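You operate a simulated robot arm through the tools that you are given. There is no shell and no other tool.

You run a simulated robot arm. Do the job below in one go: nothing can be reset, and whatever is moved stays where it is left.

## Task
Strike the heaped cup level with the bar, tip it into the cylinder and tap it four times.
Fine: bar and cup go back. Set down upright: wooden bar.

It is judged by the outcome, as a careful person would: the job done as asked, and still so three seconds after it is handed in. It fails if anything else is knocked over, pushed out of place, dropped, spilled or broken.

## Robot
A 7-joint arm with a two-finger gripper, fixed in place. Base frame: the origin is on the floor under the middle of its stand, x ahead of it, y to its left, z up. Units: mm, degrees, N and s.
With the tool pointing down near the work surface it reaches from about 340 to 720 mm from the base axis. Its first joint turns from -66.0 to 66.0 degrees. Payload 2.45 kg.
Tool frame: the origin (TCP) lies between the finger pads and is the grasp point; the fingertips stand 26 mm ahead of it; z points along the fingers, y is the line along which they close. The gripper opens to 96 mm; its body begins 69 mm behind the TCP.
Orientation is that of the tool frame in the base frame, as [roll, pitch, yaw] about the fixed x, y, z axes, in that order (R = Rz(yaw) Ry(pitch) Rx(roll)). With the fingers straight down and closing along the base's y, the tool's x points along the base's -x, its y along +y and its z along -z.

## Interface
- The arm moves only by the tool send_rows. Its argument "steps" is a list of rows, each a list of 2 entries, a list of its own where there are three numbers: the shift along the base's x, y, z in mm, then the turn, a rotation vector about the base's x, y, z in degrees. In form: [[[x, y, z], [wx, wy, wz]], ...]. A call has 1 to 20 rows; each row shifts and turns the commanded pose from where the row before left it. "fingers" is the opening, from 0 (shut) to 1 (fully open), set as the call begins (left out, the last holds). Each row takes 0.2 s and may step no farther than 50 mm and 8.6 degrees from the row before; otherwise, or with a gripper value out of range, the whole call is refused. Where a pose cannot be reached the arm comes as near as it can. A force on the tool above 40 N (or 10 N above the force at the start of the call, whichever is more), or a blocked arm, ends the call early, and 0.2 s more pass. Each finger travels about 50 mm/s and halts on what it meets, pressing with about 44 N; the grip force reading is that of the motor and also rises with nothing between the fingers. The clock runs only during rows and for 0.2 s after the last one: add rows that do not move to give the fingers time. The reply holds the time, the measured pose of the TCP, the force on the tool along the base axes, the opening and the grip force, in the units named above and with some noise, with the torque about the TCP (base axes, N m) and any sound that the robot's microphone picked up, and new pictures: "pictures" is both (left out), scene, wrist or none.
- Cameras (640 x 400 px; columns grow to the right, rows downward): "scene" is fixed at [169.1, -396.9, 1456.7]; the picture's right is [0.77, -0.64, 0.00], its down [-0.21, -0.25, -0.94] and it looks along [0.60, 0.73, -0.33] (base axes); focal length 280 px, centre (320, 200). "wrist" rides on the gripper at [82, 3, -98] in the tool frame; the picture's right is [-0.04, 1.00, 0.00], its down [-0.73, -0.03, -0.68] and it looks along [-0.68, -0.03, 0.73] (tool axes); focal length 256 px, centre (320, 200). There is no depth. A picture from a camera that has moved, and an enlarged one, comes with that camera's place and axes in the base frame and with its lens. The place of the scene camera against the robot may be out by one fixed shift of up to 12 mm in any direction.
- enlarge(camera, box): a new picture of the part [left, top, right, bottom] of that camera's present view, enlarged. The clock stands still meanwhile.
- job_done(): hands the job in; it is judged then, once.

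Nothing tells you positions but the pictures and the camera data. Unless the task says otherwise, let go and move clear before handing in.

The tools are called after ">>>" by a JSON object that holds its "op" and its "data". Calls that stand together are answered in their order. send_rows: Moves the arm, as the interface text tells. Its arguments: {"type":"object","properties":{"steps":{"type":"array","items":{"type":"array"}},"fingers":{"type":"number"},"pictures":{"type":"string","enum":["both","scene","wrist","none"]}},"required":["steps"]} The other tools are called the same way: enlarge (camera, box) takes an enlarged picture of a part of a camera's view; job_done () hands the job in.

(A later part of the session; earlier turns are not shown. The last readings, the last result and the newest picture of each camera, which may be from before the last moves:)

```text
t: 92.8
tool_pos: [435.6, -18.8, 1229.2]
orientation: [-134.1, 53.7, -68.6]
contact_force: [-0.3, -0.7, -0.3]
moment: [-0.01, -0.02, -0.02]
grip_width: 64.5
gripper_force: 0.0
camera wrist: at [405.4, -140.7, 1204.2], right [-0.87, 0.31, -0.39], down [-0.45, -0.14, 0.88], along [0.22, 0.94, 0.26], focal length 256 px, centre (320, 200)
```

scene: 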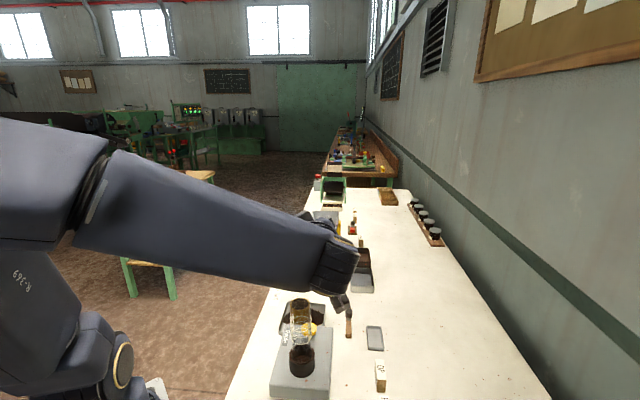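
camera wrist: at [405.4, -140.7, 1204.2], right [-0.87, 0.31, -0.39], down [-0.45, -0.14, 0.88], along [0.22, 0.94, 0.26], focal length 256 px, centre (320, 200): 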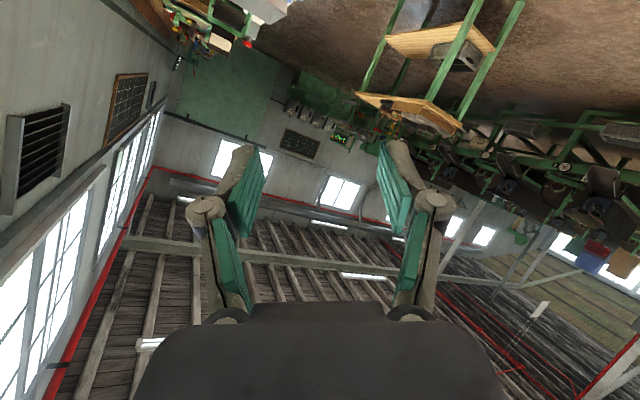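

That pose now reads ≈124° of tip. I'll explore (still empty and high) whether yawing the whole setup lets it tip further.

>>> {"op": "send_rows", "data": {"steps": [[[0, 0, 0], [0, 0, -7.5]], [[0, 0, 0], [0, 0, -7.5]], [[0, 0, 0], [0, 0, 0]]], "pictures": "none"}}

>>> {"op": "send_rows", "data": {"steps": [[[0, 0, 0], [7.24, -1.94, 0]], [[0, 0, 0], [7.24, -1.94, 0]], [[0, 0, 0], [7.24, -1.94, 0]], [[0, 0, 0], [0, 0, 0]]], "pictures": "scene"}}

```text
t: 93.6
tool_pos: [436.8, -17.4, 1228.6]
orientation: [-134.1, 53.7, -83.7]
contact_force: [-0.1, -0.1, 0.1]
moment: [0.02, -0.02, -0.02]
grip_width: 64.2
gripper_force: 0.2
```

```text
t: 94.6
tool_pos: [436.3, -0.2, 1217.4]
orientation: [-120.3, 68.3, -71.5]
contact_force: [0.5, 0.4, -0.2]
moment: [0.04, 0.06, 0.0]
grip_width: 64.1
gripper_force: 0.1
```

scene: 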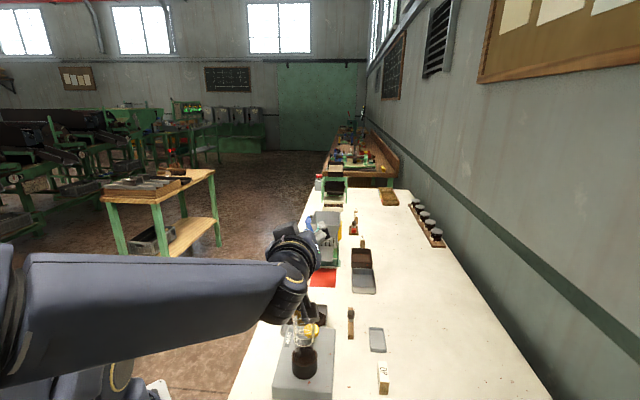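

The scene view looks slightly shifted and the arm's upper link is very close to that camera—I may be crowding it. Backing off immediately by reversing those rows.

>>> {"op": "send_rows", "data": {"steps": [[[0, 0, 0], [-7.24, 1.94, 0]], [[0, 0, 0], [-7.24, 1.94, 0]], [[0, 0, 0], [-7.24, 1.94, 0]], [[0, 0, 0], [0, 0, 0]]], "pictures": "scene"}}

>>> {"op": "send_rows", "data": {"steps": [[[0, 0, 0], [0, 0, 7.5]], [[0, 0, 0], [0, 0, 7.5]], [[0, 0, 0], [0, 0, 0]]], "pictures": "scene"}}

```text
t: 95.6
tool_pos: [437.8, -19.3, 1230.6]
orientation: [-134.0, 53.7, -83.6]
contact_force: [-1.0, -0.2, -0.1]
moment: [0.02, 0.0, 0.01]
grip_width: 64.4
gripper_force: 0.1
```

scene: 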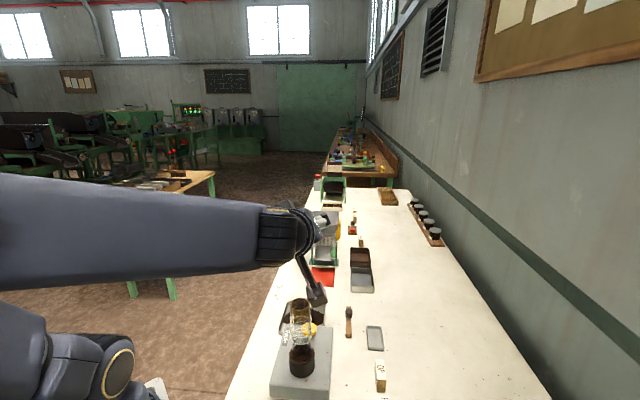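

```text
t: 96.4
tool_pos: [435.5, -17.7, 1229.7]
orientation: [-134.3, 53.8, -68.5]
contact_force: [0.0, 0.1, 0.8]
moment: [0.01, -0.03, 0.02]
grip_width: 64.1
gripper_force: 0.1
```

scene: 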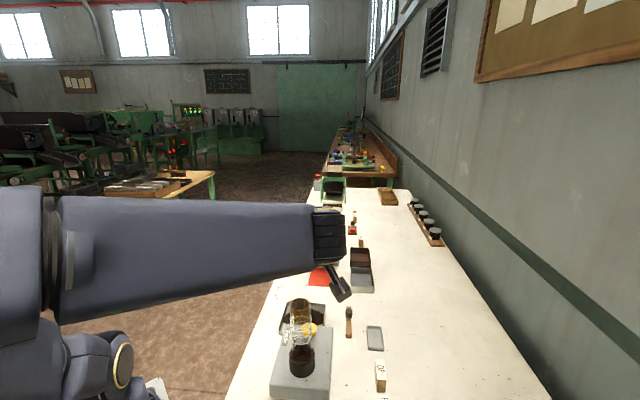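

The scene view is back to normal. I'll unwind this rehearsal completely and instead plan a different tipping path (pitch down 25°, roll, then pitch up) that keeps the arm on its comfortable side.

>>> {"op": "send_rows", "data": {"steps": [[[-0.2, 3.4, -2], [-7.5, 0, 0]], [[-0.2, 3.4, -2], [-7.5, 0, 0]], [[-0.2, 3.4, -2], [-7.5, 0, 0]], [[-0.2, 3.4, -2], [-7.5, 0, 0]], [[-0.2, 3.4, -2], [-7.5, 0, 0]], [[-0.2, 3.4, -2], [-7.5, 0, 0]], [[-0.2, 3.4, -2], [-7.5, 0, 0]], [[-0.2, 3.4, -2], [-7.5, 0, 0]]], "pictures": "none"}}

>>> {"op": "send_rows", "data": {"steps": [[[-0.2, 3.4, -2], [-7.5, 0, 0]], [[-0.2, 3.4, -2], [-7.5, 0, 0]], [[-0.2, 3.4, -2], [-7.5, 0, 0]], [[-0.2, 3.4, -2], [-7.5, 0, 0]], [[-0.2, 3.4, -2], [-7.5, 0, 0]], [[-0.2, 3.4, -2], [-7.5, 0, 0]], [[-0.2, 3.4, -2], [-7.5, 0, 0]], [[-0.2, 3.4, -2], [-7.5, 0, 0]], [[-0.2, 3.4, -2], [-3.8, 0, 0]], [[0, 0, 0], [0, 0, 0]]]}}

```text
t: 98.2
tool_pos: [436.2, 8.3, 1213.6]
orientation: [-152.6, -4.4, -77.5]
contact_force: [-0.9, -0.3, -0.1]
moment: [-0.03, -0.01, 0.0]
grip_width: 64.2
gripper_force: 0.1
```

```text
t: 100.4
tool_pos: [432.1, 38.9, 1195.3]
orientation: [179.9, -65.0, -59.3]
contact_force: [0.7, 0.5, -0.6]
moment: [0.0, -0.02, -0.01]
grip_width: 64.6
gripper_force: 0.0
camera wrist: at [400.9, 82.9, 1312.3], right [-0.87, -0.5, -0.04], down [-0.45, 0.81, -0.38], along [0.22, -0.31, -0.92], focal length 256 px, centre (320, 200)
```

scene: 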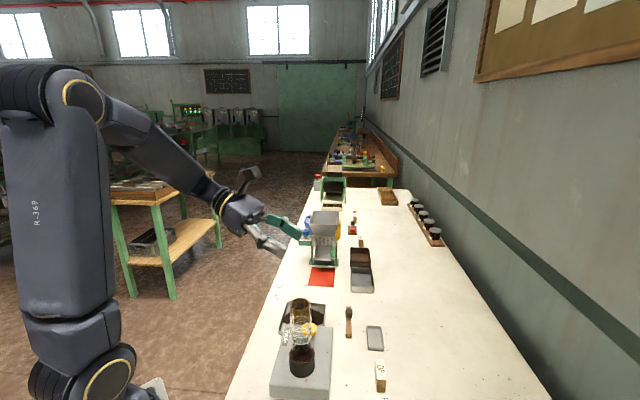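
wrist: 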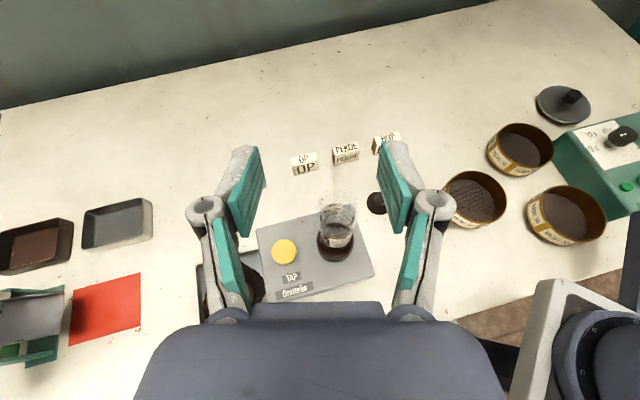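

Unwound cleanly. Now rehearse the new path (empty, 60 mm above the real height): yaw to −45°, pitch down 25°, then begin the roll.

>>> {"op": "send_rows", "data": {"steps": [[[0, 0, 0], [0, 0, 7.15]], [[0, 0, 0], [0, 0, 7.15]], [[-9.5, -1.2, 0], [5.893, 5.893, 0]], [[-9.5, -1.2, 0], [5.893, 5.893, 0]], [[-9.5, -1.1, -1], [5.893, 5.893, 0]], [[0, 0, 0], [0, 0, 0]]], "pictures": "none"}}

>>> {"op": "send_rows", "data": {"steps": [[[0, 0, 0], [0, 0, 0]]], "pictures": "none"}}

>>> {"op": "send_rows", "data": {"steps": [[[9.34, 6.95, -1.53], [3.835, -3.835, -6.463]], [[9.9, 3.79, -2.67], [3.835, -3.835, -6.463]], [[9.01, 1.02, -4.9], [3.835, -3.835, -6.463]], [[7.56, -0.82, -6.5], [3.835, -3.835, -6.463]], [[0, 0, 0], [0, 0, 0]]], "pictures": "none"}}

>>> {"op": "send_rows", "data": {"steps": [[[0, 0, 0], [0, 0, 0]]], "pictures": "scene"}}

```text
t: 101.8
tool_pos: [404.3, 36.2, 1194.5]
orientation: [-179.9, -40.0, -45.0]
contact_force: [-0.2, -0.2, -0.7]
moment: [0.03, 0.01, -0.02]
grip_width: 64.3
gripper_force: 0.0
```

```text
t: 102.2
tool_pos: [402.8, 35.9, 1194.6]
orientation: [-180.0, -40.0, -44.8]
contact_force: [0.8, -0.2, 0.1]
moment: [0.0, -0.02, 0.0]
grip_width: 64.5
gripper_force: 0.0
```

```text
t: 103.4
tool_pos: [442.0, 45.0, 1178.6]
orientation: [-155.1, -32.3, -86.2]
contact_force: [0.0, 0.5, 0.1]
moment: [0.02, 0.0, 0.04]
grip_width: 64.1
gripper_force: 0.0
```

```text
t: 103.8
tool_pos: [441.3, 46.0, 1178.6]
orientation: [-154.9, -32.5, -86.1]
contact_force: [-0.3, 0.6, -0.1]
moment: [0.02, -0.01, 0.0]
grip_width: 64.1
gripper_force: 0.1
```

scene: 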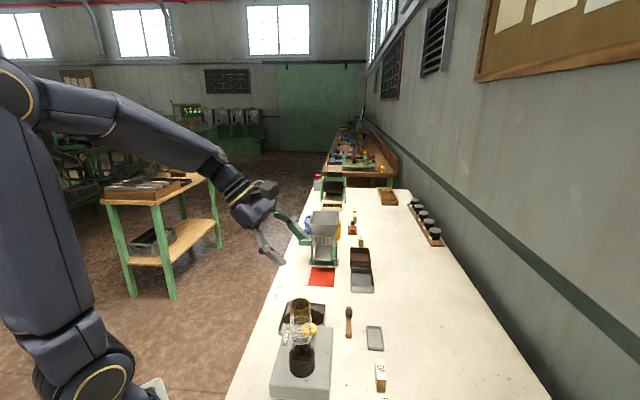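

Tracking is within ~2 mm. Continuing the rehearsal roll.

>>> {"op": "send_rows", "data": {"steps": [[[6.11, -1.98, -4.1], [3.835, -3.835, -6.463]], [[4.81, -2.72, -1.0], [3.835, -3.835, -6.463]], [[3.68, -3.22, 0.1], [3.835, -3.835, -6.463]], [[2.72, -3.52, 0.1], [3.835, -3.835, -6.463]], [[0, 0, 0], [0, 0, 0]], [[0, 0, 0], [0, 0, 0]]], "pictures": "none"}}

>>> {"op": "send_rows", "data": {"steps": [[[1.84, -3.73, 1.0], [3.835, -3.835, -6.463]], [[1.05, -3.83, 0.8], [3.835, -3.835, -6.463]], [[0.37, -3.83, 0.7], [3.835, -3.835, -6.463]], [[-0.26, -3.77, 1.4], [3.835, -3.835, -6.463]], [[0, 0, 0], [0, 0, 0]], [[0, 0, 0], [0, 0, 0]]], "pictures": "none"}}

>>> {"op": "send_rows", "data": {"steps": [[[-0.8, -3.62, 1.1], [3.835, -3.835, -6.463]], [[-1.24, -3.4, 0.9], [3.835, -3.835, -6.463]], [[-1.6, -3.17, 0.6], [3.835, -3.835, -6.463]], [[-1.83, -2.85, 0.3], [3.835, -3.835, -6.463]], [[0, 0, 0], [0, 0, 0]], [[0, 0, 0], [0, 0, 0]]], "pictures": "scene"}}

```text
t: 105.2
tool_pos: [457.4, 35.6, 1173.7]
orientation: [-142.3, -14.3, -117.5]
contact_force: [-0.3, 0.4, 0.6]
moment: [0.02, 0.04, -0.02]
grip_width: 64.4
gripper_force: 0.0
```

```text
t: 106.6
tool_pos: [461.4, 19.8, 1177.8]
orientation: [-140.5, 7.1, -143.8]
contact_force: [1.0, 0.7, 0.0]
moment: [0.05, 0.01, -0.05]
grip_width: 64.1
gripper_force: 0.1
```

```text
t: 108.0
tool_pos: [454.3, 6.8, 1182.0]
orientation: [-149.3, 26.9, -172.4]
contact_force: [-0.4, -1.1, 0.3]
moment: [0.01, 0.03, 0.0]
grip_width: 64.3
gripper_force: 0.1
```

scene: 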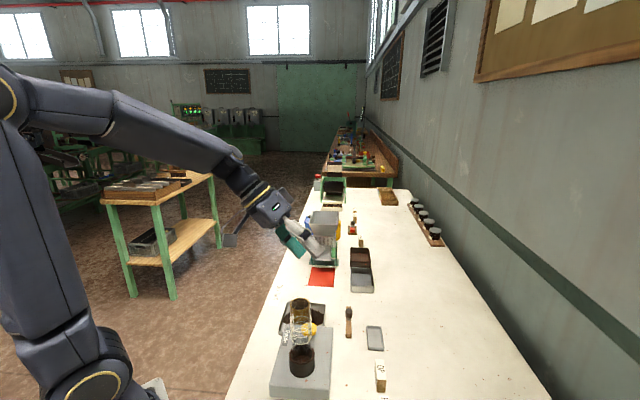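

Tracking is excellent. Rehearse the final pitch-up stage.

>>> {"op": "send_rows", "data": {"steps": [[[-4.27, 1.66, 0.4], [-5.893, -5.893, 0]], [[-4.22, 1.62, -0.2], [-5.893, -5.893, 0]], [[-4.11, 1.45, -0.7], [-5.893, -5.893, 0]], [[-3.89, 1.16, -1.3], [-5.893, -5.893, 0]], [[-3.55, 0.73, -1.7], [-5.893, -5.893, 0]], [[-3.04, 0.22, -2.1], [-5.893, -5.893, 0]], [[0, 0, 0], [0, 0, 0]]], "pictures": "none"}}

>>> {"op": "send_rows", "data": {"steps": [[[-2.36, -0.59, -0.1], [3.536, -3.536, 0]], [[-2.38, -0.39, -0.2], [3.536, -3.536, 0]], [[0, 0, 0], [0, 0, 0]]], "pictures": "scene"}}

>>> {"op": "send_rows", "data": {"steps": [[[0, 0, 0], [0, 0, 0]]], "pictures": "wrist"}}

```text
t: 109.6
tool_pos: [432.4, 14.4, 1175.0]
orientation: [-89.9, 44.9, -135.0]
contact_force: [0.2, -1.2, -0.4]
moment: [-0.04, -0.01, 0.02]
grip_width: 64.3
gripper_force: 0.0
```

```text
t: 110.4
tool_pos: [426.3, 11.9, 1175.2]
orientation: [-90.1, 54.9, -135.1]
contact_force: [-1.0, 0.6, -0.4]
moment: [0.02, 0.0, -0.02]
grip_width: 64.4
gripper_force: 0.1
```

scene: 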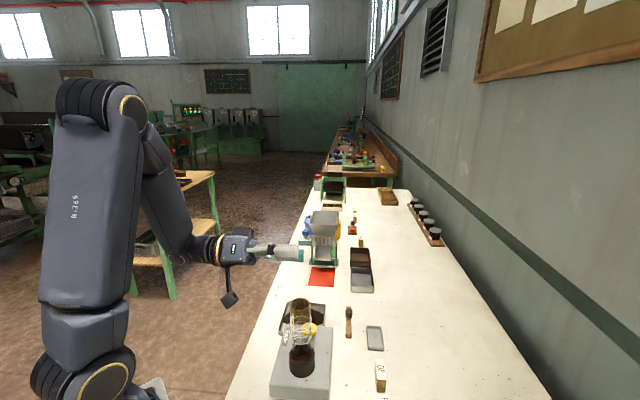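

```text
t: 110.8
tool_pos: [426.8, 12.4, 1176.1]
orientation: [-90.2, 54.8, -135.2]
contact_force: [1.2, 0.1, -0.3]
moment: [-0.01, -0.01, -0.01]
grip_width: 64.2
gripper_force: 0.1
camera wrist: at [326.3, 49.7, 1108.5], right [0.59, 0.59, -0.54], down [-0.2, 0.76, 0.62], along [0.78, -0.26, 0.57], focal length 256 px, centre (320, 200)
```

wrist: 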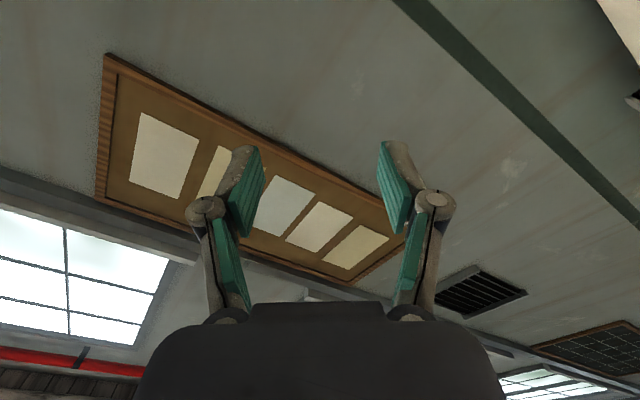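

The whole tipping path is reachable and accurate. Now I unroll and go back for the cup, returning to the 25° grasp orientation at −60° azimuth.

>>> {"op": "send_rows", "data": {"steps": [[[1.5, 8, 0], [-6.01, 6.01, 0]], [[1.5, 8, 0], [-6.01, 6.01, 0]], [[1.5, 8, 0], [-6.01, 6.01, 0]], [[1.5, 8, 0], [-6.01, 6.01, 0]], [[1.5, 8, 0], [-6.01, 6.01, 0]], [[1.5, 8, 0], [-6.01, 6.01, 0]], [[1.5, 8, 0], [-6.01, 6.01, 0]], [[1.5, 8, 0], [-6.01, 6.01, 0]], [[1.5, 8, 0], [-6.01, 6.01, 0]], [[1.5, 8, 0], [-6.01, 6.01, 0]], [[1.5, 8, 0], [-6.01, 6.01, 0]], [[1.5, 8, 0], [-6.01, 6.01, 0]], [[1.5, 8, 0], [-6.01, 6.01, 0]], [[1.5, 8, 0], [-6.01, 6.01, 0]], [[1.5, 8, 0], [-6.01, 6.01, 0]], [[1.5, 8, 0], [-6.01, 6.01, 0]], [[1.5, 8, 0], [-6.01, 6.01, 0]]], "pictures": "none"}}

>>> {"op": "send_rows", "data": {"steps": [[[5, 20, 0], [5.54, 6.25, 0]], [[5, 20, 0], [5.893, 5.893, 0]], [[5, 20, 0], [5.893, 5.893, 0]], [[5, 15, -20], [0, 0, -7.5]], [[5, 15, -30], [0, 0, -7.5]], [[5, 5, -40], [0, 0, 0]], [[5, 0, -40], [0, 0, 0]], [[0, 0, -40], [0, 0, 0]], [[0, 0, 0], [0, 0, 0]]]}}

>>> {"op": "enlarge", "data": {"camera": "wrist", "box": [220, 60, 420, 185]}}

```text
t: 114.4
tool_pos: [451.5, 148.9, 1175.1]
orientation: [-68.0, -89.8, -156.9]
contact_force: [0.1, 1.5, -0.3]
moment: [0.01, 0.03, -0.02]
grip_width: 64.7
gripper_force: 0.0
```

```text
t: 116.4
tool_pos: [487.7, 245.6, 1003.7]
orientation: [179.7, -65.0, -59.7]
contact_force: [-0.7, 0.0, 0.1]
moment: [0.0, -0.04, -0.01]
grip_width: 64.5
gripper_force: 0.0
camera wrist: at [458.6, 289.8, 1121.0], right [-0.87, -0.49, -0.03], down [-0.44, 0.81, -0.38], along [0.21, -0.32, -0.92], focal length 256 px, centre (320, 200)
```

scene: 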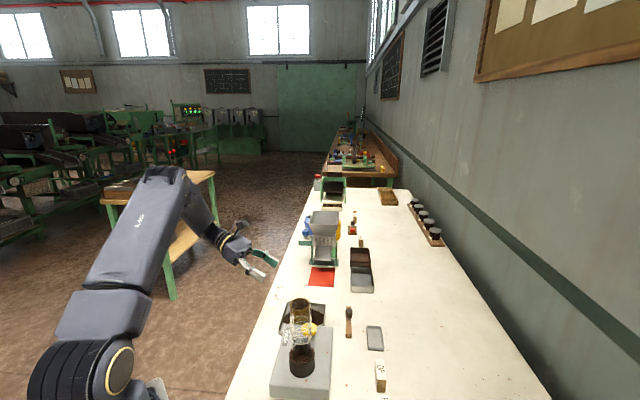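
wrist: 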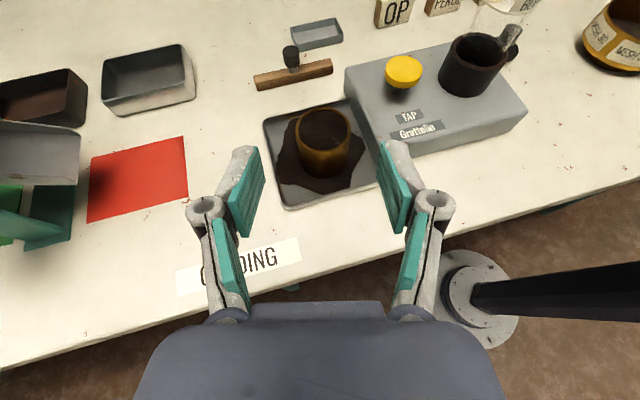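

```text
3.20 times, centred on (320, 122) of wrist
camera zoom: at [458.6, 289.8, 1121.0], right [-0.87, -0.49, -0.03], down [-0.44, 0.81, -0.38], along [0.21, -0.32, -0.92], focal length 819 px, centre (320, 448)
```

zoom: 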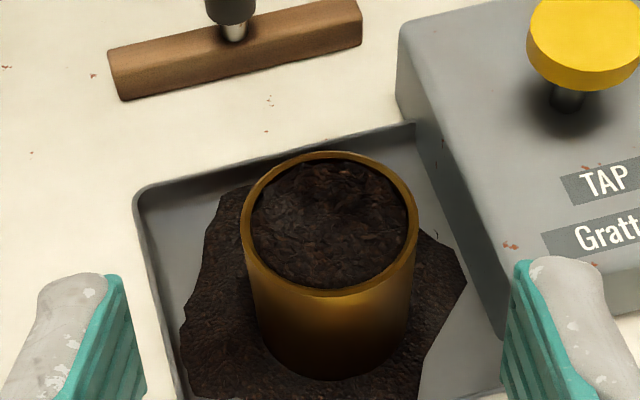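

The cup is well aligned laterally (within ~0.5 mm). Lowering onto the approach line and advancing part-way.

>>> {"op": "send_rows", "data": {"steps": [[[0, 0, -22], [0, 0, 0]], [[0, 0, -22], [0, 0, 0]], [[0, 0, -22], [0, 0, 0]], [[9.14, -15.65, -8.45], [0, 0, 0]], [[9.14, -15.65, -8.45], [0, 0, 0]], [[9.14, -15.65, -8.45], [0, 0, 0]], [[0, 0, 0], [0, 0, 0]]], "fingers": 0.72, "pictures": "none"}}

>>> {"op": "send_rows", "data": {"steps": [[[0, 0, 0], [0, 0, 0]]]}}

>>> {"op": "enlarge", "data": {"camera": "wrist", "box": [200, 80, 456, 240]}}

```text
t: 118.0
tool_pos: [515.4, 195.8, 913.5]
orientation: [179.8, -65.1, -59.7]
contact_force: [0.3, -0.3, -0.4]
moment: [0.01, 0.0, 0.01]
grip_width: 69.0
gripper_force: 0.0
```

```text
t: 118.4
tool_pos: [515.2, 195.7, 913.8]
orientation: [179.7, -65.2, -59.7]
contact_force: [0.1, 0.5, -0.4]
moment: [0.02, 0.0, 0.01]
grip_width: 69.1
gripper_force: 0.1
camera wrist: at [485.2, 240.7, 1030.5], right [-0.87, -0.49, -0.03], down [-0.44, 0.81, -0.38], along [0.21, -0.32, -0.92], focal length 256 px, centre (320, 200)
```

scene: 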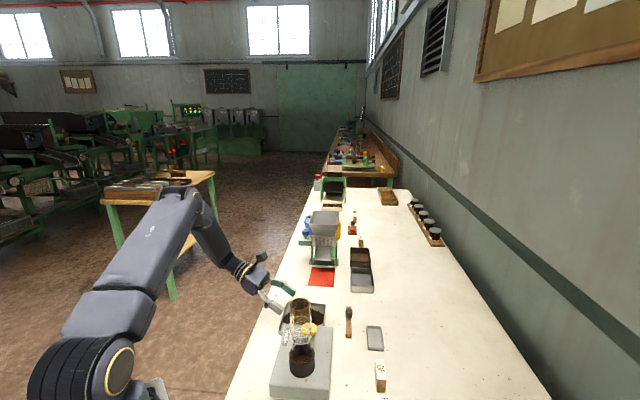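
wrist: 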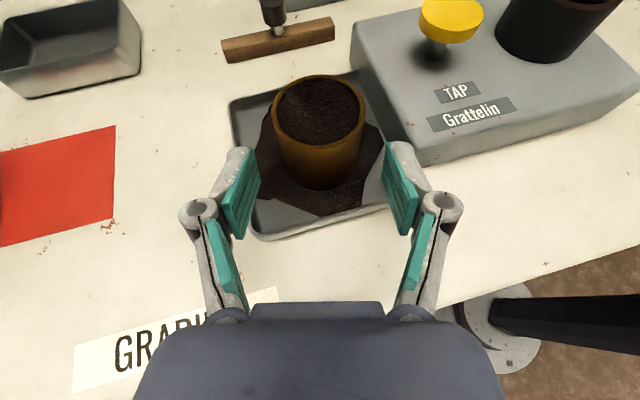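

```text
2.50 times, centred on (328, 160) of wrist
camera zoom: at [485.2, 240.7, 1030.5], right [-0.87, -0.49, -0.03], down [-0.44, 0.81, -0.38], along [0.21, -0.32, -0.92], focal length 640 px, centre (300, 300)
```

zoom: 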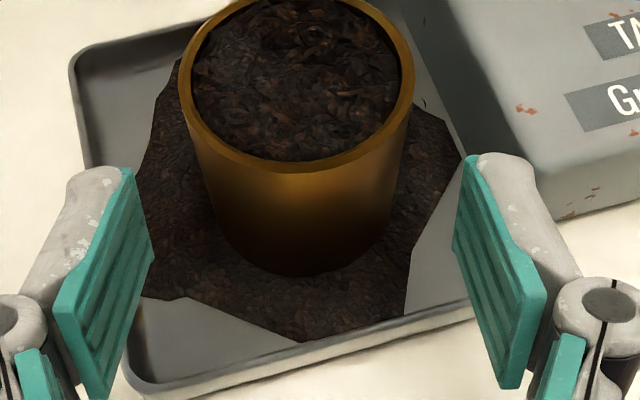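

Good alignment. Final advance so the fingertips end just past the cup's axis.

>>> {"op": "send_rows", "data": {"steps": [[[6.5, -10.0, -6.4], [0, 0, 0]], [[6.5, -10.0, -6.4], [0, 0, 0]], [[6.5, -10.0, -6.4], [0, 0, 0]], [[0, 0, 0], [0, 0, 0]], [[0, 0, 0], [0, 0, 0]]]}}

>>> {"op": "enlarge", "data": {"camera": "wrist", "box": [200, 80, 456, 240]}}

>>> {"op": "enlarge", "data": {"camera": "scene", "box": [240, 260, 352, 330]}}

```text
t: 119.6
tool_pos: [534.4, 166.9, 894.0]
orientation: [179.6, -65.0, -59.7]
contact_force: [-0.3, 0.2, 0.2]
moment: [0.0, 0.03, 0.0]
grip_width: 69.4
gripper_force: 0.1
camera wrist: at [504.7, 211.1, 1011.1], right [-0.87, -0.49, -0.03], down [-0.44, 0.81, -0.38], along [0.21, -0.32, -0.92], focal length 256 px, centre (320, 200)
```

scene: 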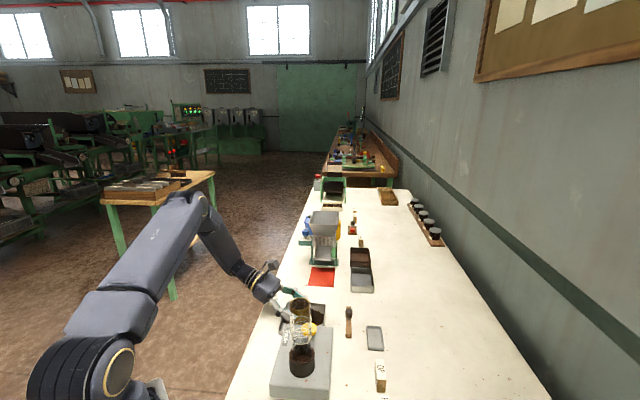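
wrist: 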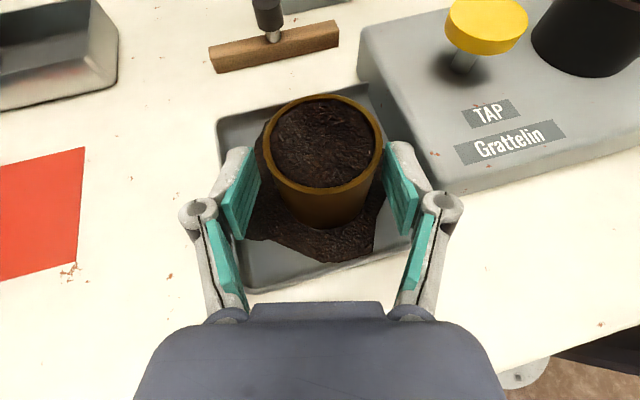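

```text
2.50 times, centred on (328, 160) of wrist
camera zoom: at [504.7, 211.1, 1011.1], right [-0.87, -0.49, -0.03], down [-0.44, 0.81, -0.38], along [0.21, -0.32, -0.92], focal length 640 px, centre (300, 300)
```

zoom: 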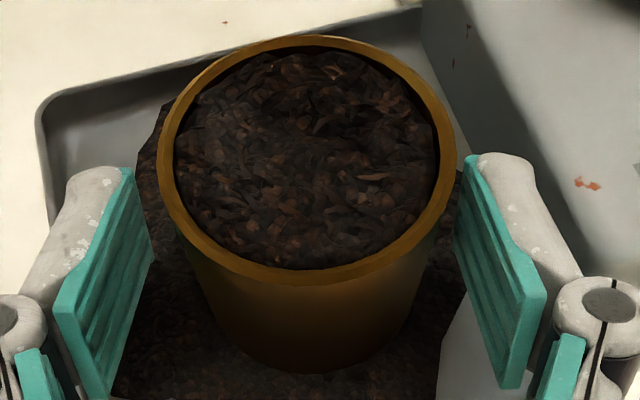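

```text
5.71 times, centred on (296, 295) of scene
camera zoom: at [169.1, -396.9, 1456.7], right [0.77, -0.64, 0.0], down [-0.21, -0.25, -0.94], along [0.6, 0.73, -0.33], focal length 1600 px, centre (457, -343)
```

zoom: 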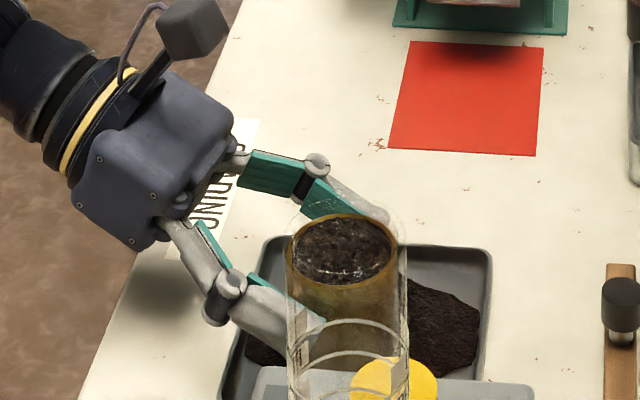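

Very close; a 2 mm nudge forward, then close the grip on the cup.

>>> {"op": "send_rows", "data": {"steps": [[[1.2, -2.1, 0.4], [0, 0, 0]], [[0, 0, 0], [0, 0, 0]]], "pictures": "none"}}

>>> {"op": "send_rows", "data": {"steps": [[[0, 0, 0], [0, 0, 0]], [[0, 0, 0], [0, 0, 0]], [[0, 0, 0], [0, 0, 0]], [[0, 0, 0], [0, 0, 0]]], "fingers": 0.3, "pictures": "wrist"}}

>>> {"op": "enlarge", "data": {"camera": "wrist", "box": [200, 80, 456, 240]}}

```text
t: 120.2
tool_pos: [536.9, 164.2, 894.2]
orientation: [179.7, -65.1, -59.7]
contact_force: [0.5, -0.3, -0.9]
moment: [0.01, 0.03, 0.04]
grip_width: 68.8
gripper_force: 0.0
```

```text
t: 121.2
tool_pos: [535.2, 164.5, 894.8]
orientation: [179.7, -65.1, -59.7]
contact_force: [-0.3, 0.8, 1.3]
moment: [0.0, 0.04, 0.0]
grip_width: 54.9
gripper_force: 43.4
camera wrist: at [506.4, 209.3, 1011.6], right [-0.87, -0.49, -0.03], down [-0.44, 0.81, -0.38], along [0.21, -0.32, -0.92], focal length 256 px, centre (320, 200)
```

wrist: 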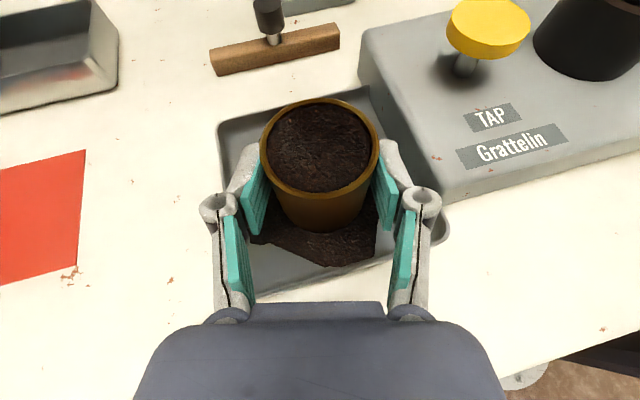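

```text
2.50 times, centred on (328, 160) of wrist
camera zoom: at [506.4, 209.3, 1011.6], right [-0.87, -0.49, -0.03], down [-0.44, 0.81, -0.38], along [0.21, -0.32, -0.92], focal length 640 px, centre (300, 300)
```

zoom: 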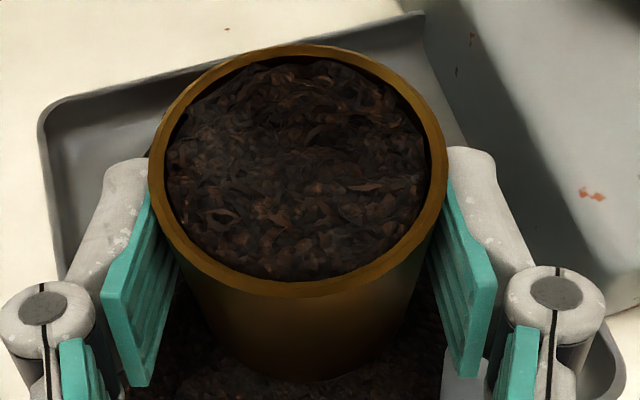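

Cup gripped firmly. Lifting straight up again.

>>> {"op": "send_rows", "data": {"steps": [[[0, 0, 2], [0, 0, 0]], [[0, 0, 6], [0, 0, 0]], [[0, 0, 12], [0, 0, 0]], [[0, 0, 20], [0, 0, 0]], [[0, 0, 25], [0, 0, 0]], [[0, 0, 25], [0, 0, 0]], [[0, 0, 25], [0, 0, 0]], [[0, 0, 25], [0, 0, 0]], [[0, 0, 25], [0, 0, 0]], [[0, 0, 25], [0, 0, 0]], [[0, 0, 25], [0, 0, 0]], [[0, 0, 20], [0, 0, 0]], [[0, 0, 10], [0, 0, 0]], [[0, 0, 0], [0, 0, 0]]], "pictures": "wrist"}}

>>> {"op": "send_rows", "data": {"steps": [[[0, 0, 0], [0, 0, 5]], [[0, 0, 0], [0, 0, 5]], [[0, 0, 0], [0, 0, 4.7]], [[-10, -10, 0], [0, 0, 0]], [[-15, -15, 0], [0, 0, 0]], [[-15, -15, 0], [0, 0, 0]], [[-15, -15, 0], [0, 0, 0]], [[-15, -15, 0], [0, 0, 0]], [[-10, -10, 0], [0, 0, 0]], [[0, 0, 0], [0, 0, 0]]]}}

>>> {"op": "enlarge", "data": {"camera": "scene", "box": [220, 230, 348, 330]}}

```text
t: 124.2
tool_pos: [534.8, 164.0, 1139.8]
orientation: [179.7, -65.1, -59.6]
contact_force: [-0.1, 0.1, -0.3]
moment: [0.01, 0.01, -0.04]
grip_width: 54.9
gripper_force: 43.8
camera wrist: at [505.1, 209.5, 1256.5], right [-0.87, -0.49, -0.03], down [-0.44, 0.81, -0.38], along [0.21, -0.32, -0.92], focal length 256 px, centre (320, 200)
```

wrist: 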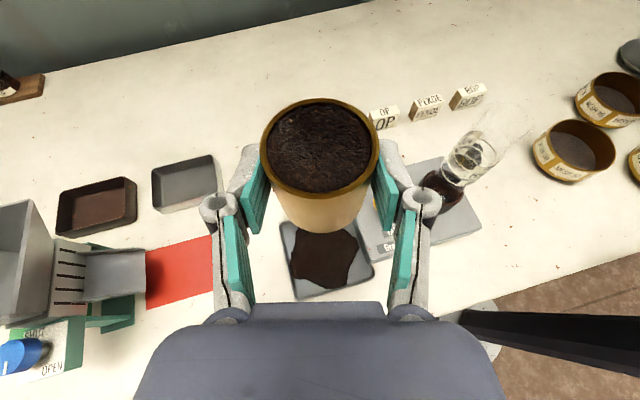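

```text
t: 126.4
tool_pos: [457.1, 85.2, 1136.6]
orientation: [179.6, -65.1, -45.0]
contact_force: [0.3, -0.8, -0.5]
moment: [-0.01, 0.01, 0.02]
grip_width: 54.7
gripper_force: 43.3
camera wrist: at [415.6, 119.6, 1254.5], right [-0.72, -0.69, -0.03], down [-0.63, 0.68, -0.38], along [0.29, -0.25, -0.92], focal length 256 px, centre (320, 200)
```

scene: 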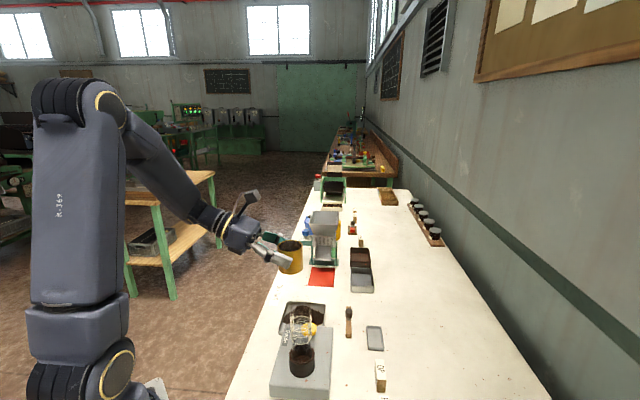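
wrist: 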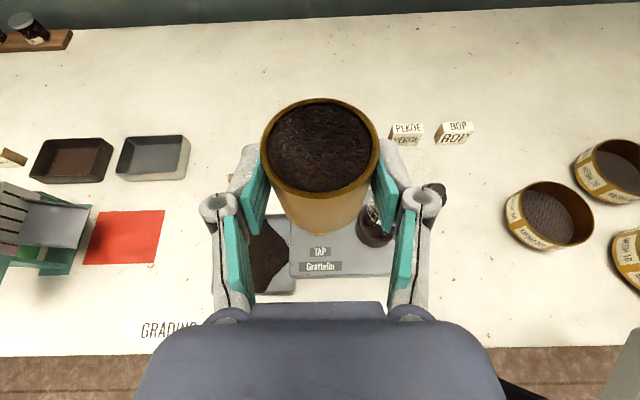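

```text
4.00 times, centred on (284, 280) of scene
camera zoom: at [169.1, -396.9, 1456.7], right [0.77, -0.64, 0.0], down [-0.21, -0.25, -0.94], along [0.6, 0.73, -0.33], focal length 1120 px, centre (464, -120)
```

zoom: 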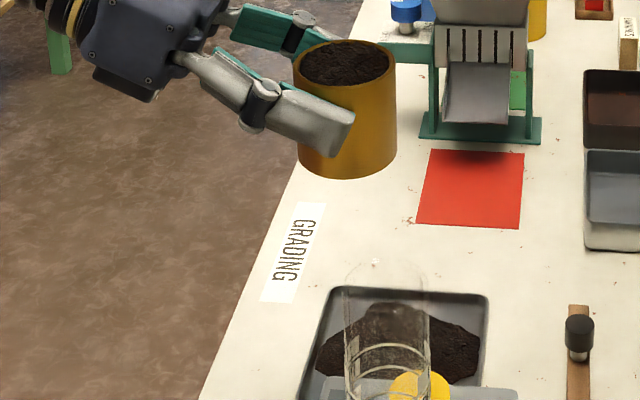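

Cup is upright over the bench beside the device. Moving to the pre-pour position (cup base still above the cylinder rim).

>>> {"op": "send_rows", "data": {"steps": [[[-13, -13, -1.5], [0, 0, 0]], [[-13, -13, -1.5], [0, 0, 0]], [[-13, -13, -1.5], [0, 0, 0]], [[-12.6, -12.7, -1.5], [0, 0, 0]], [[0, 0, 0], [0, 0, 0]], [[0, 0, 0], [0, 0, 0]]]}}

>>> {"op": "enlarge", "data": {"camera": "scene", "box": [230, 250, 358, 350]}}

>>> {"op": "enlarge", "data": {"camera": "wrist", "box": [200, 60, 456, 220]}}

```text
t: 127.8
tool_pos: [403.3, 31.8, 1133.1]
orientation: [179.6, -65.1, -45.0]
contact_force: [0.3, 0.9, -1.0]
moment: [0.06, 0.0, 0.01]
grip_width: 54.6
gripper_force: 43.8
camera wrist: at [362.9, 67.9, 1250.1], right [-0.72, -0.69, -0.03], down [-0.63, 0.68, -0.38], along [0.29, -0.25, -0.92], focal length 256 px, centre (320, 200)
```

scene: 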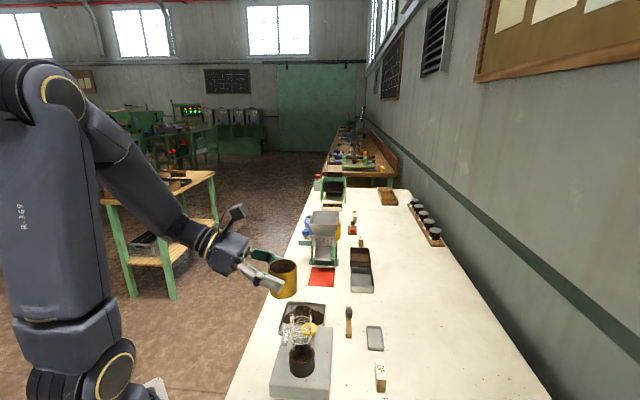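
wrist: 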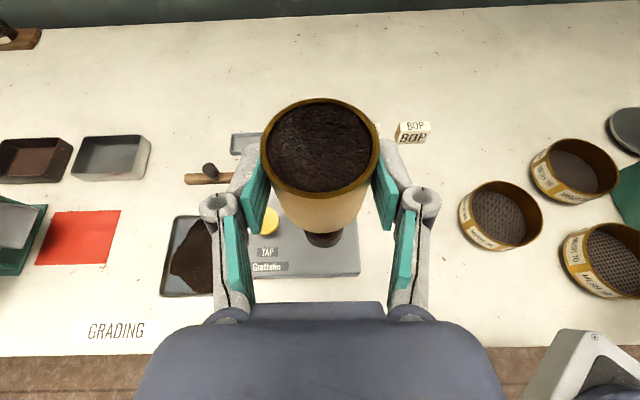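

```text
4.00 times, centred on (294, 300) of scene
camera zoom: at [169.1, -396.9, 1456.7], right [0.77, -0.64, 0.0], down [-0.21, -0.25, -0.94], along [0.6, 0.73, -0.33], focal length 1120 px, centre (424, -200)
```

zoom: 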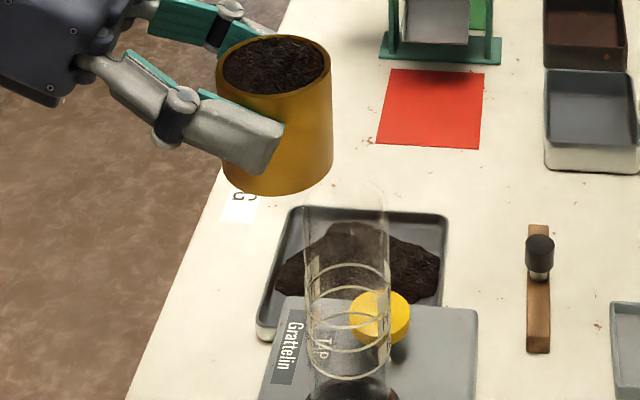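

```text
2.50 times, centred on (328, 140) of wrist
camera zoom: at [362.9, 67.9, 1250.1], right [-0.72, -0.69, -0.03], down [-0.63, 0.68, -0.38], along [0.29, -0.25, -0.92], focal length 640 px, centre (300, 350)
```

zoom: 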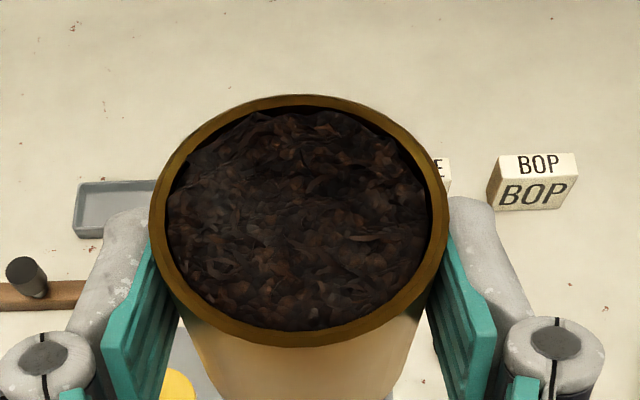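

Scene and wrist agree on the cup's place. I'll zoom on the cylinder rim in the scene view to cross-check its location against the cup before tipping.

>>> {"op": "enlarge", "data": {"camera": "scene", "box": [268, 255, 348, 325]}}

>>> {"op": "enlarge", "data": {"camera": "scene", "box": [290, 285, 338, 315]}}

```text
5.71 times, centred on (308, 290) of scene
camera zoom: at [169.1, -396.9, 1456.7], right [0.77, -0.64, 0.0], down [-0.21, -0.25, -0.94], along [0.6, 0.73, -0.33], focal length 1600 px, centre (389, -314)
```

zoom: 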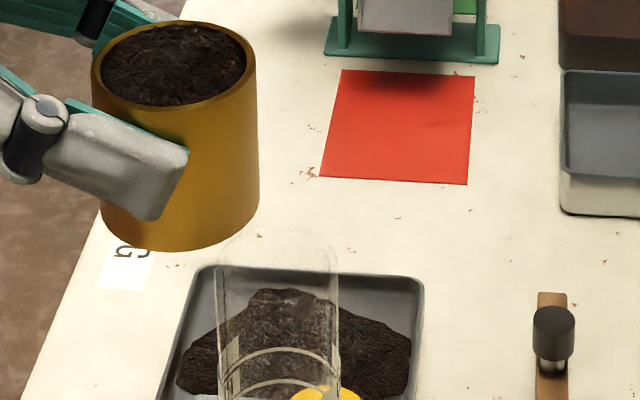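

```text
13.33 times, centred on (314, 300) of scene
camera zoom: at [169.1, -396.9, 1456.7], right [0.77, -0.64, 0.0], down [-0.21, -0.25, -0.94], along [0.6, 0.73, -0.33], focal length 3732 px, centre (400, -1133)
```

zoom: 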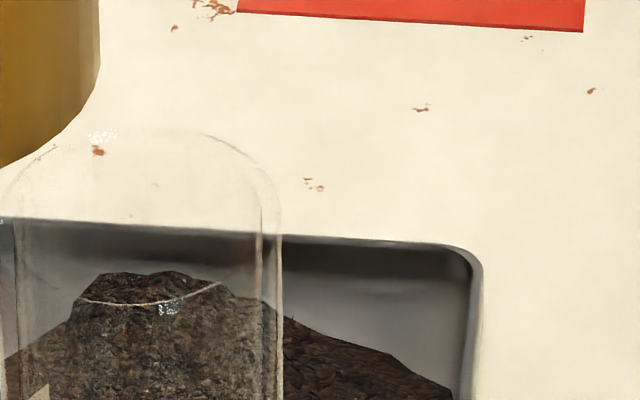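

Cross-checks put the cylinder axis near (438, 1) with rim z≈1067. Starting stage 1: pitch the cup 25° forward (no pour yet).

>>> {"op": "send_rows", "data": {"steps": [[[0, 0, 0], [0, 0, 0]]], "pictures": "none"}}

>>> {"op": "send_rows", "data": {"steps": [[[0.4, 0.8, 0.5], [5.893, 5.893, 0]], [[0.4, 0.8, 0.5], [5.893, 5.893, 0]], [[0.4, 0.8, 0.4], [5.893, 5.893, 0]], [[0, 0, 0], [0, 0, 0]]], "pictures": "none"}}

>>> {"op": "send_rows", "data": {"steps": [[[0, 0, 0], [0, 0, 0]]]}}

>>> {"op": "enlarge", "data": {"camera": "wrist", "box": [200, 60, 456, 220]}}

>>> {"op": "enlarge", "data": {"camera": "scene", "box": [258, 255, 338, 325]}}

```text
t: 128.2
tool_pos: [404.2, 32.7, 1133.2]
orientation: [179.7, -65.1, -45.0]
contact_force: [-0.5, -0.2, -0.2]
moment: [0.01, 0.01, 0.01]
grip_width: 54.6
gripper_force: 43.7
```

```text
t: 129.2
tool_pos: [405.4, 35.4, 1134.3]
orientation: [179.7, -39.9, -44.9]
contact_force: [-0.3, 1.0, -1.5]
moment: [0.05, -0.03, 0.0]
grip_width: 54.8
gripper_force: 43.5
```

```text
t: 129.6
tool_pos: [404.5, 36.8, 1135.9]
orientation: [179.6, -40.0, -45.0]
contact_force: [0.5, 0.0, -0.9]
moment: [-0.01, 0.0, 0.02]
grip_width: 54.8
gripper_force: 44.1
camera wrist: at [402.4, 32.9, 1265.0], right [-0.73, -0.68, -0.02], down [-0.68, 0.73, 0.05], along [-0.02, 0.05, -1.0], focal length 256 px, centre (320, 200)
```

scene: 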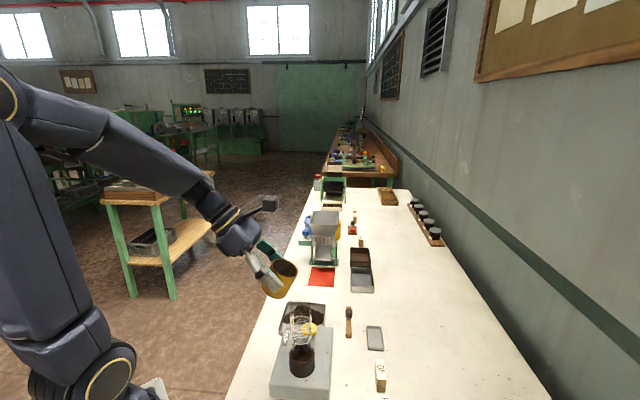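
wrist: 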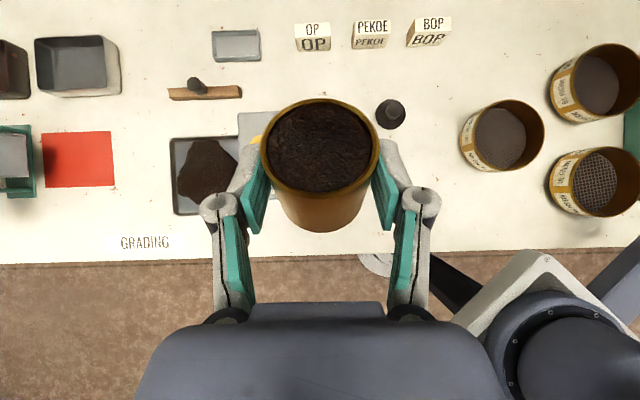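

```text
2.50 times, centred on (328, 140) of wrist
camera zoom: at [402.4, 32.9, 1265.0], right [-0.73, -0.68, -0.02], down [-0.68, 0.73, 0.05], along [-0.02, 0.05, -1.0], focal length 640 px, centre (300, 350)
```

zoom: 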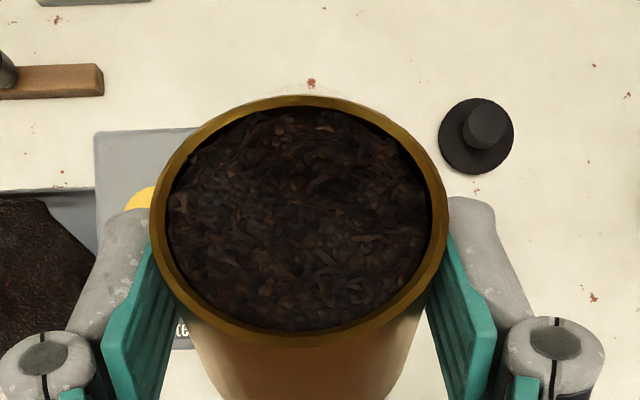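

```text
5.71 times, centred on (298, 290) of scene
camera zoom: at [169.1, -396.9, 1456.7], right [0.77, -0.64, 0.0], down [-0.21, -0.25, -0.94], along [0.6, 0.73, -0.33], focal length 1600 px, centre (446, -314)
```

zoom: 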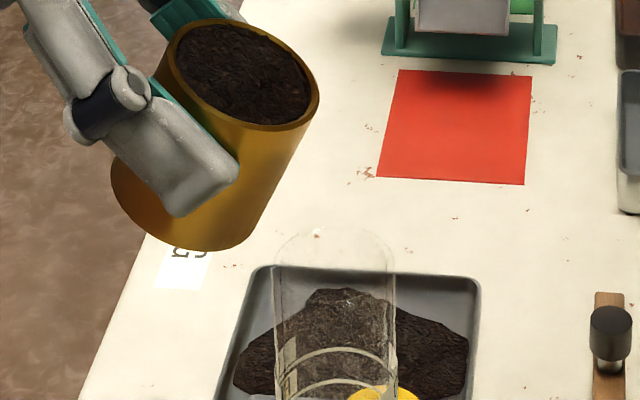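

No spill at 25°. Stage 2: rolling toward the cylinder, first four rows to ~36° tilt, then check.

>>> {"op": "send_rows", "data": {"steps": [[[8.94, 6.35, -1.63], [3.835, -3.835, -6.463]], [[9.5, 3.29, -2.77], [3.835, -3.835, -6.463]], [[8.61, 0.62, -5.0], [3.835, -3.835, -6.463]], [[0, 0, 0], [0, 0, 0]]]}}

>>> {"op": "enlarge", "data": {"camera": "wrist", "box": [200, 60, 456, 220]}}

>>> {"op": "enlarge", "data": {"camera": "scene", "box": [258, 255, 338, 325]}}

```text
t: 130.6
tool_pos: [432.2, 45.2, 1127.0]
orientation: [-160.5, -35.6, -76.7]
contact_force: [-0.5, 0.3, -1.0]
moment: [0.01, 0.0, 0.0]
grip_width: 54.6
gripper_force: 44.0
camera wrist: at [400.2, 22.9, 1249.8], right [-0.88, -0.37, -0.29], down [-0.42, 0.9, 0.1], along [0.23, 0.21, -0.95], focal length 256 px, centre (320, 200)
```

scene: 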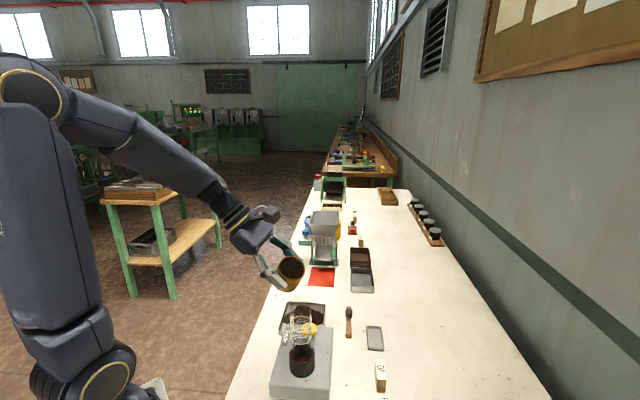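
wrist: 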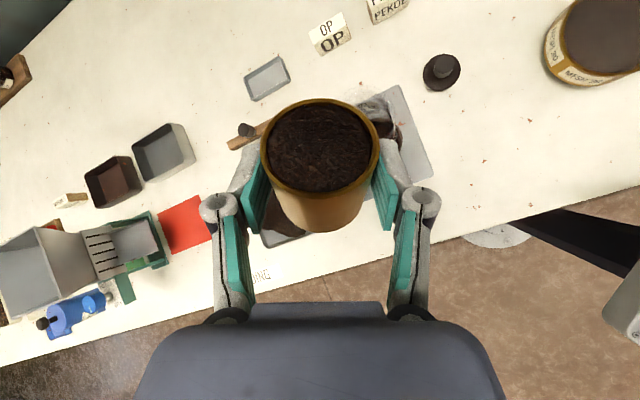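

```text
2.50 times, centred on (328, 140) of wrist
camera zoom: at [400.2, 22.9, 1249.8], right [-0.88, -0.37, -0.29], down [-0.42, 0.9, 0.1], along [0.23, 0.21, -0.95], focal length 640 px, centre (300, 350)
```

zoom: 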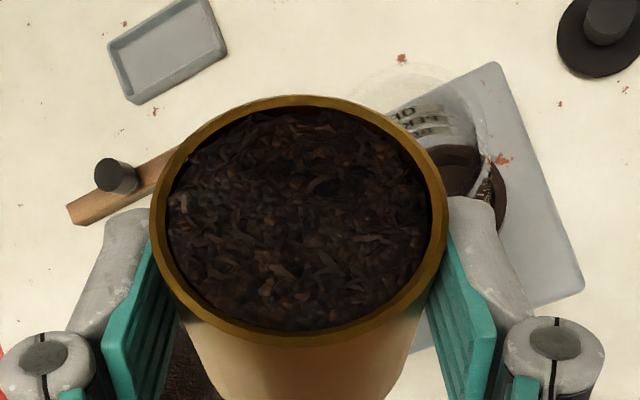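

```text
5.71 times, centred on (298, 290) of scene
camera zoom: at [169.1, -396.9, 1456.7], right [0.77, -0.64, 0.0], down [-0.21, -0.25, -0.94], along [0.6, 0.73, -0.33], focal length 1600 px, centre (446, -314)
```

zoom: 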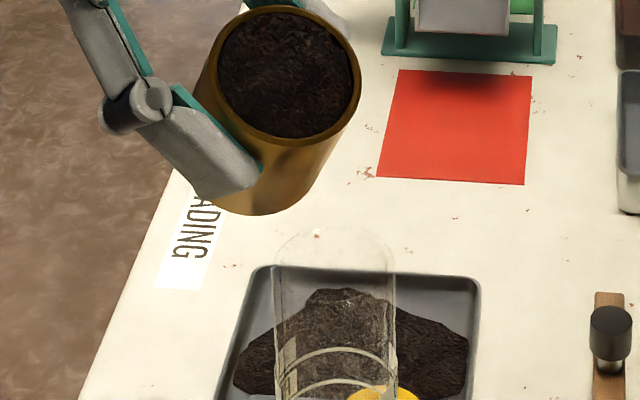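

Still no flow at 32°, and the position is on target. Continuing two rows at a time to ~41°.

>>> {"op": "send_rows", "data": {"steps": [[[7.4, -0.6, -7.2], [3.835, -3.835, -6.463]], [[6.0, -1.98, -4.3], [3.835, -3.835, -6.463]], [[0, 0, 0], [0, 0, 0]]]}}

>>> {"op": "enlarge", "data": {"camera": "wrist", "box": [200, 60, 456, 220]}}

>>> {"op": "enlarge", "data": {"camera": "scene", "box": [258, 255, 338, 325]}}

```text
t: 131.4
tool_pos: [444.9, 41.6, 1115.0]
orientation: [-150.9, -28.5, -94.8]
contact_force: [0.9, 0.1, -0.4]
moment: [0.04, 0.01, 0.02]
grip_width: 54.8
gripper_force: 43.9
camera wrist: at [392.1, 13.8, 1229.1], right [-0.89, -0.12, -0.45], down [-0.22, 0.96, 0.18], along [0.41, 0.26, -0.88], focal length 256 px, centre (320, 200)
```

scene: 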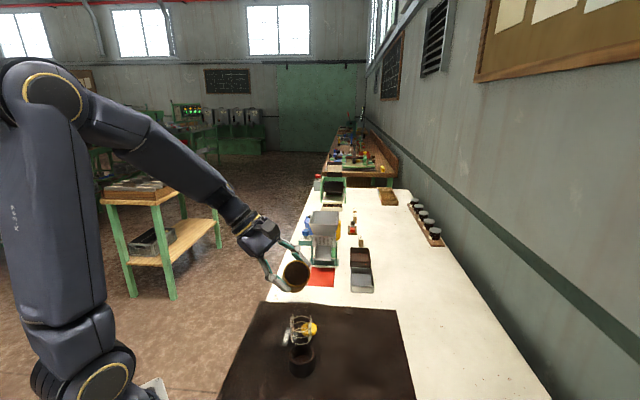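
wrist: 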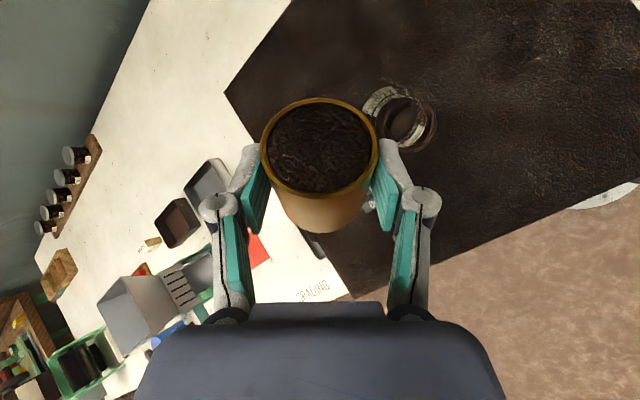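

```text
2.50 times, centred on (328, 140) of wrist
camera zoom: at [392.1, 13.8, 1229.1], right [-0.89, -0.12, -0.45], down [-0.22, 0.96, 0.18], along [0.41, 0.26, -0.88], focal length 640 px, centre (300, 350)
```

zoom: 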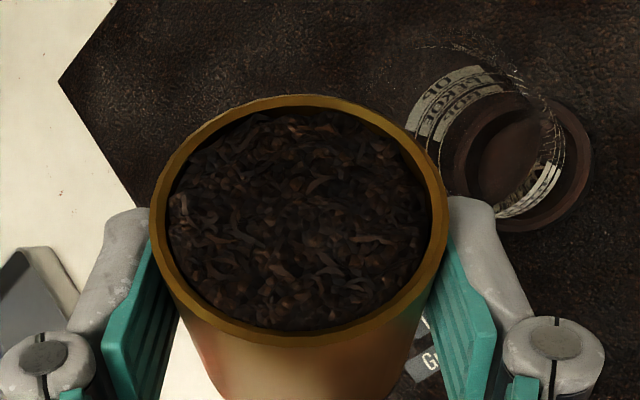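

```text
5.71 times, centred on (298, 290) of scene
camera zoom: at [169.1, -396.9, 1456.7], right [0.77, -0.64, 0.0], down [-0.21, -0.25, -0.94], along [0.6, 0.73, -0.33], focal length 1600 px, centre (446, -314)
```

zoom: 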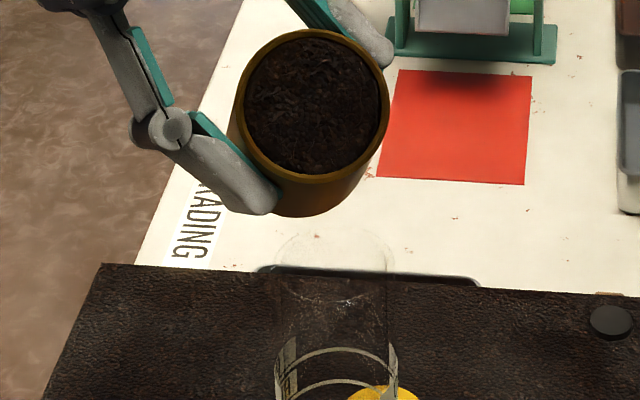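

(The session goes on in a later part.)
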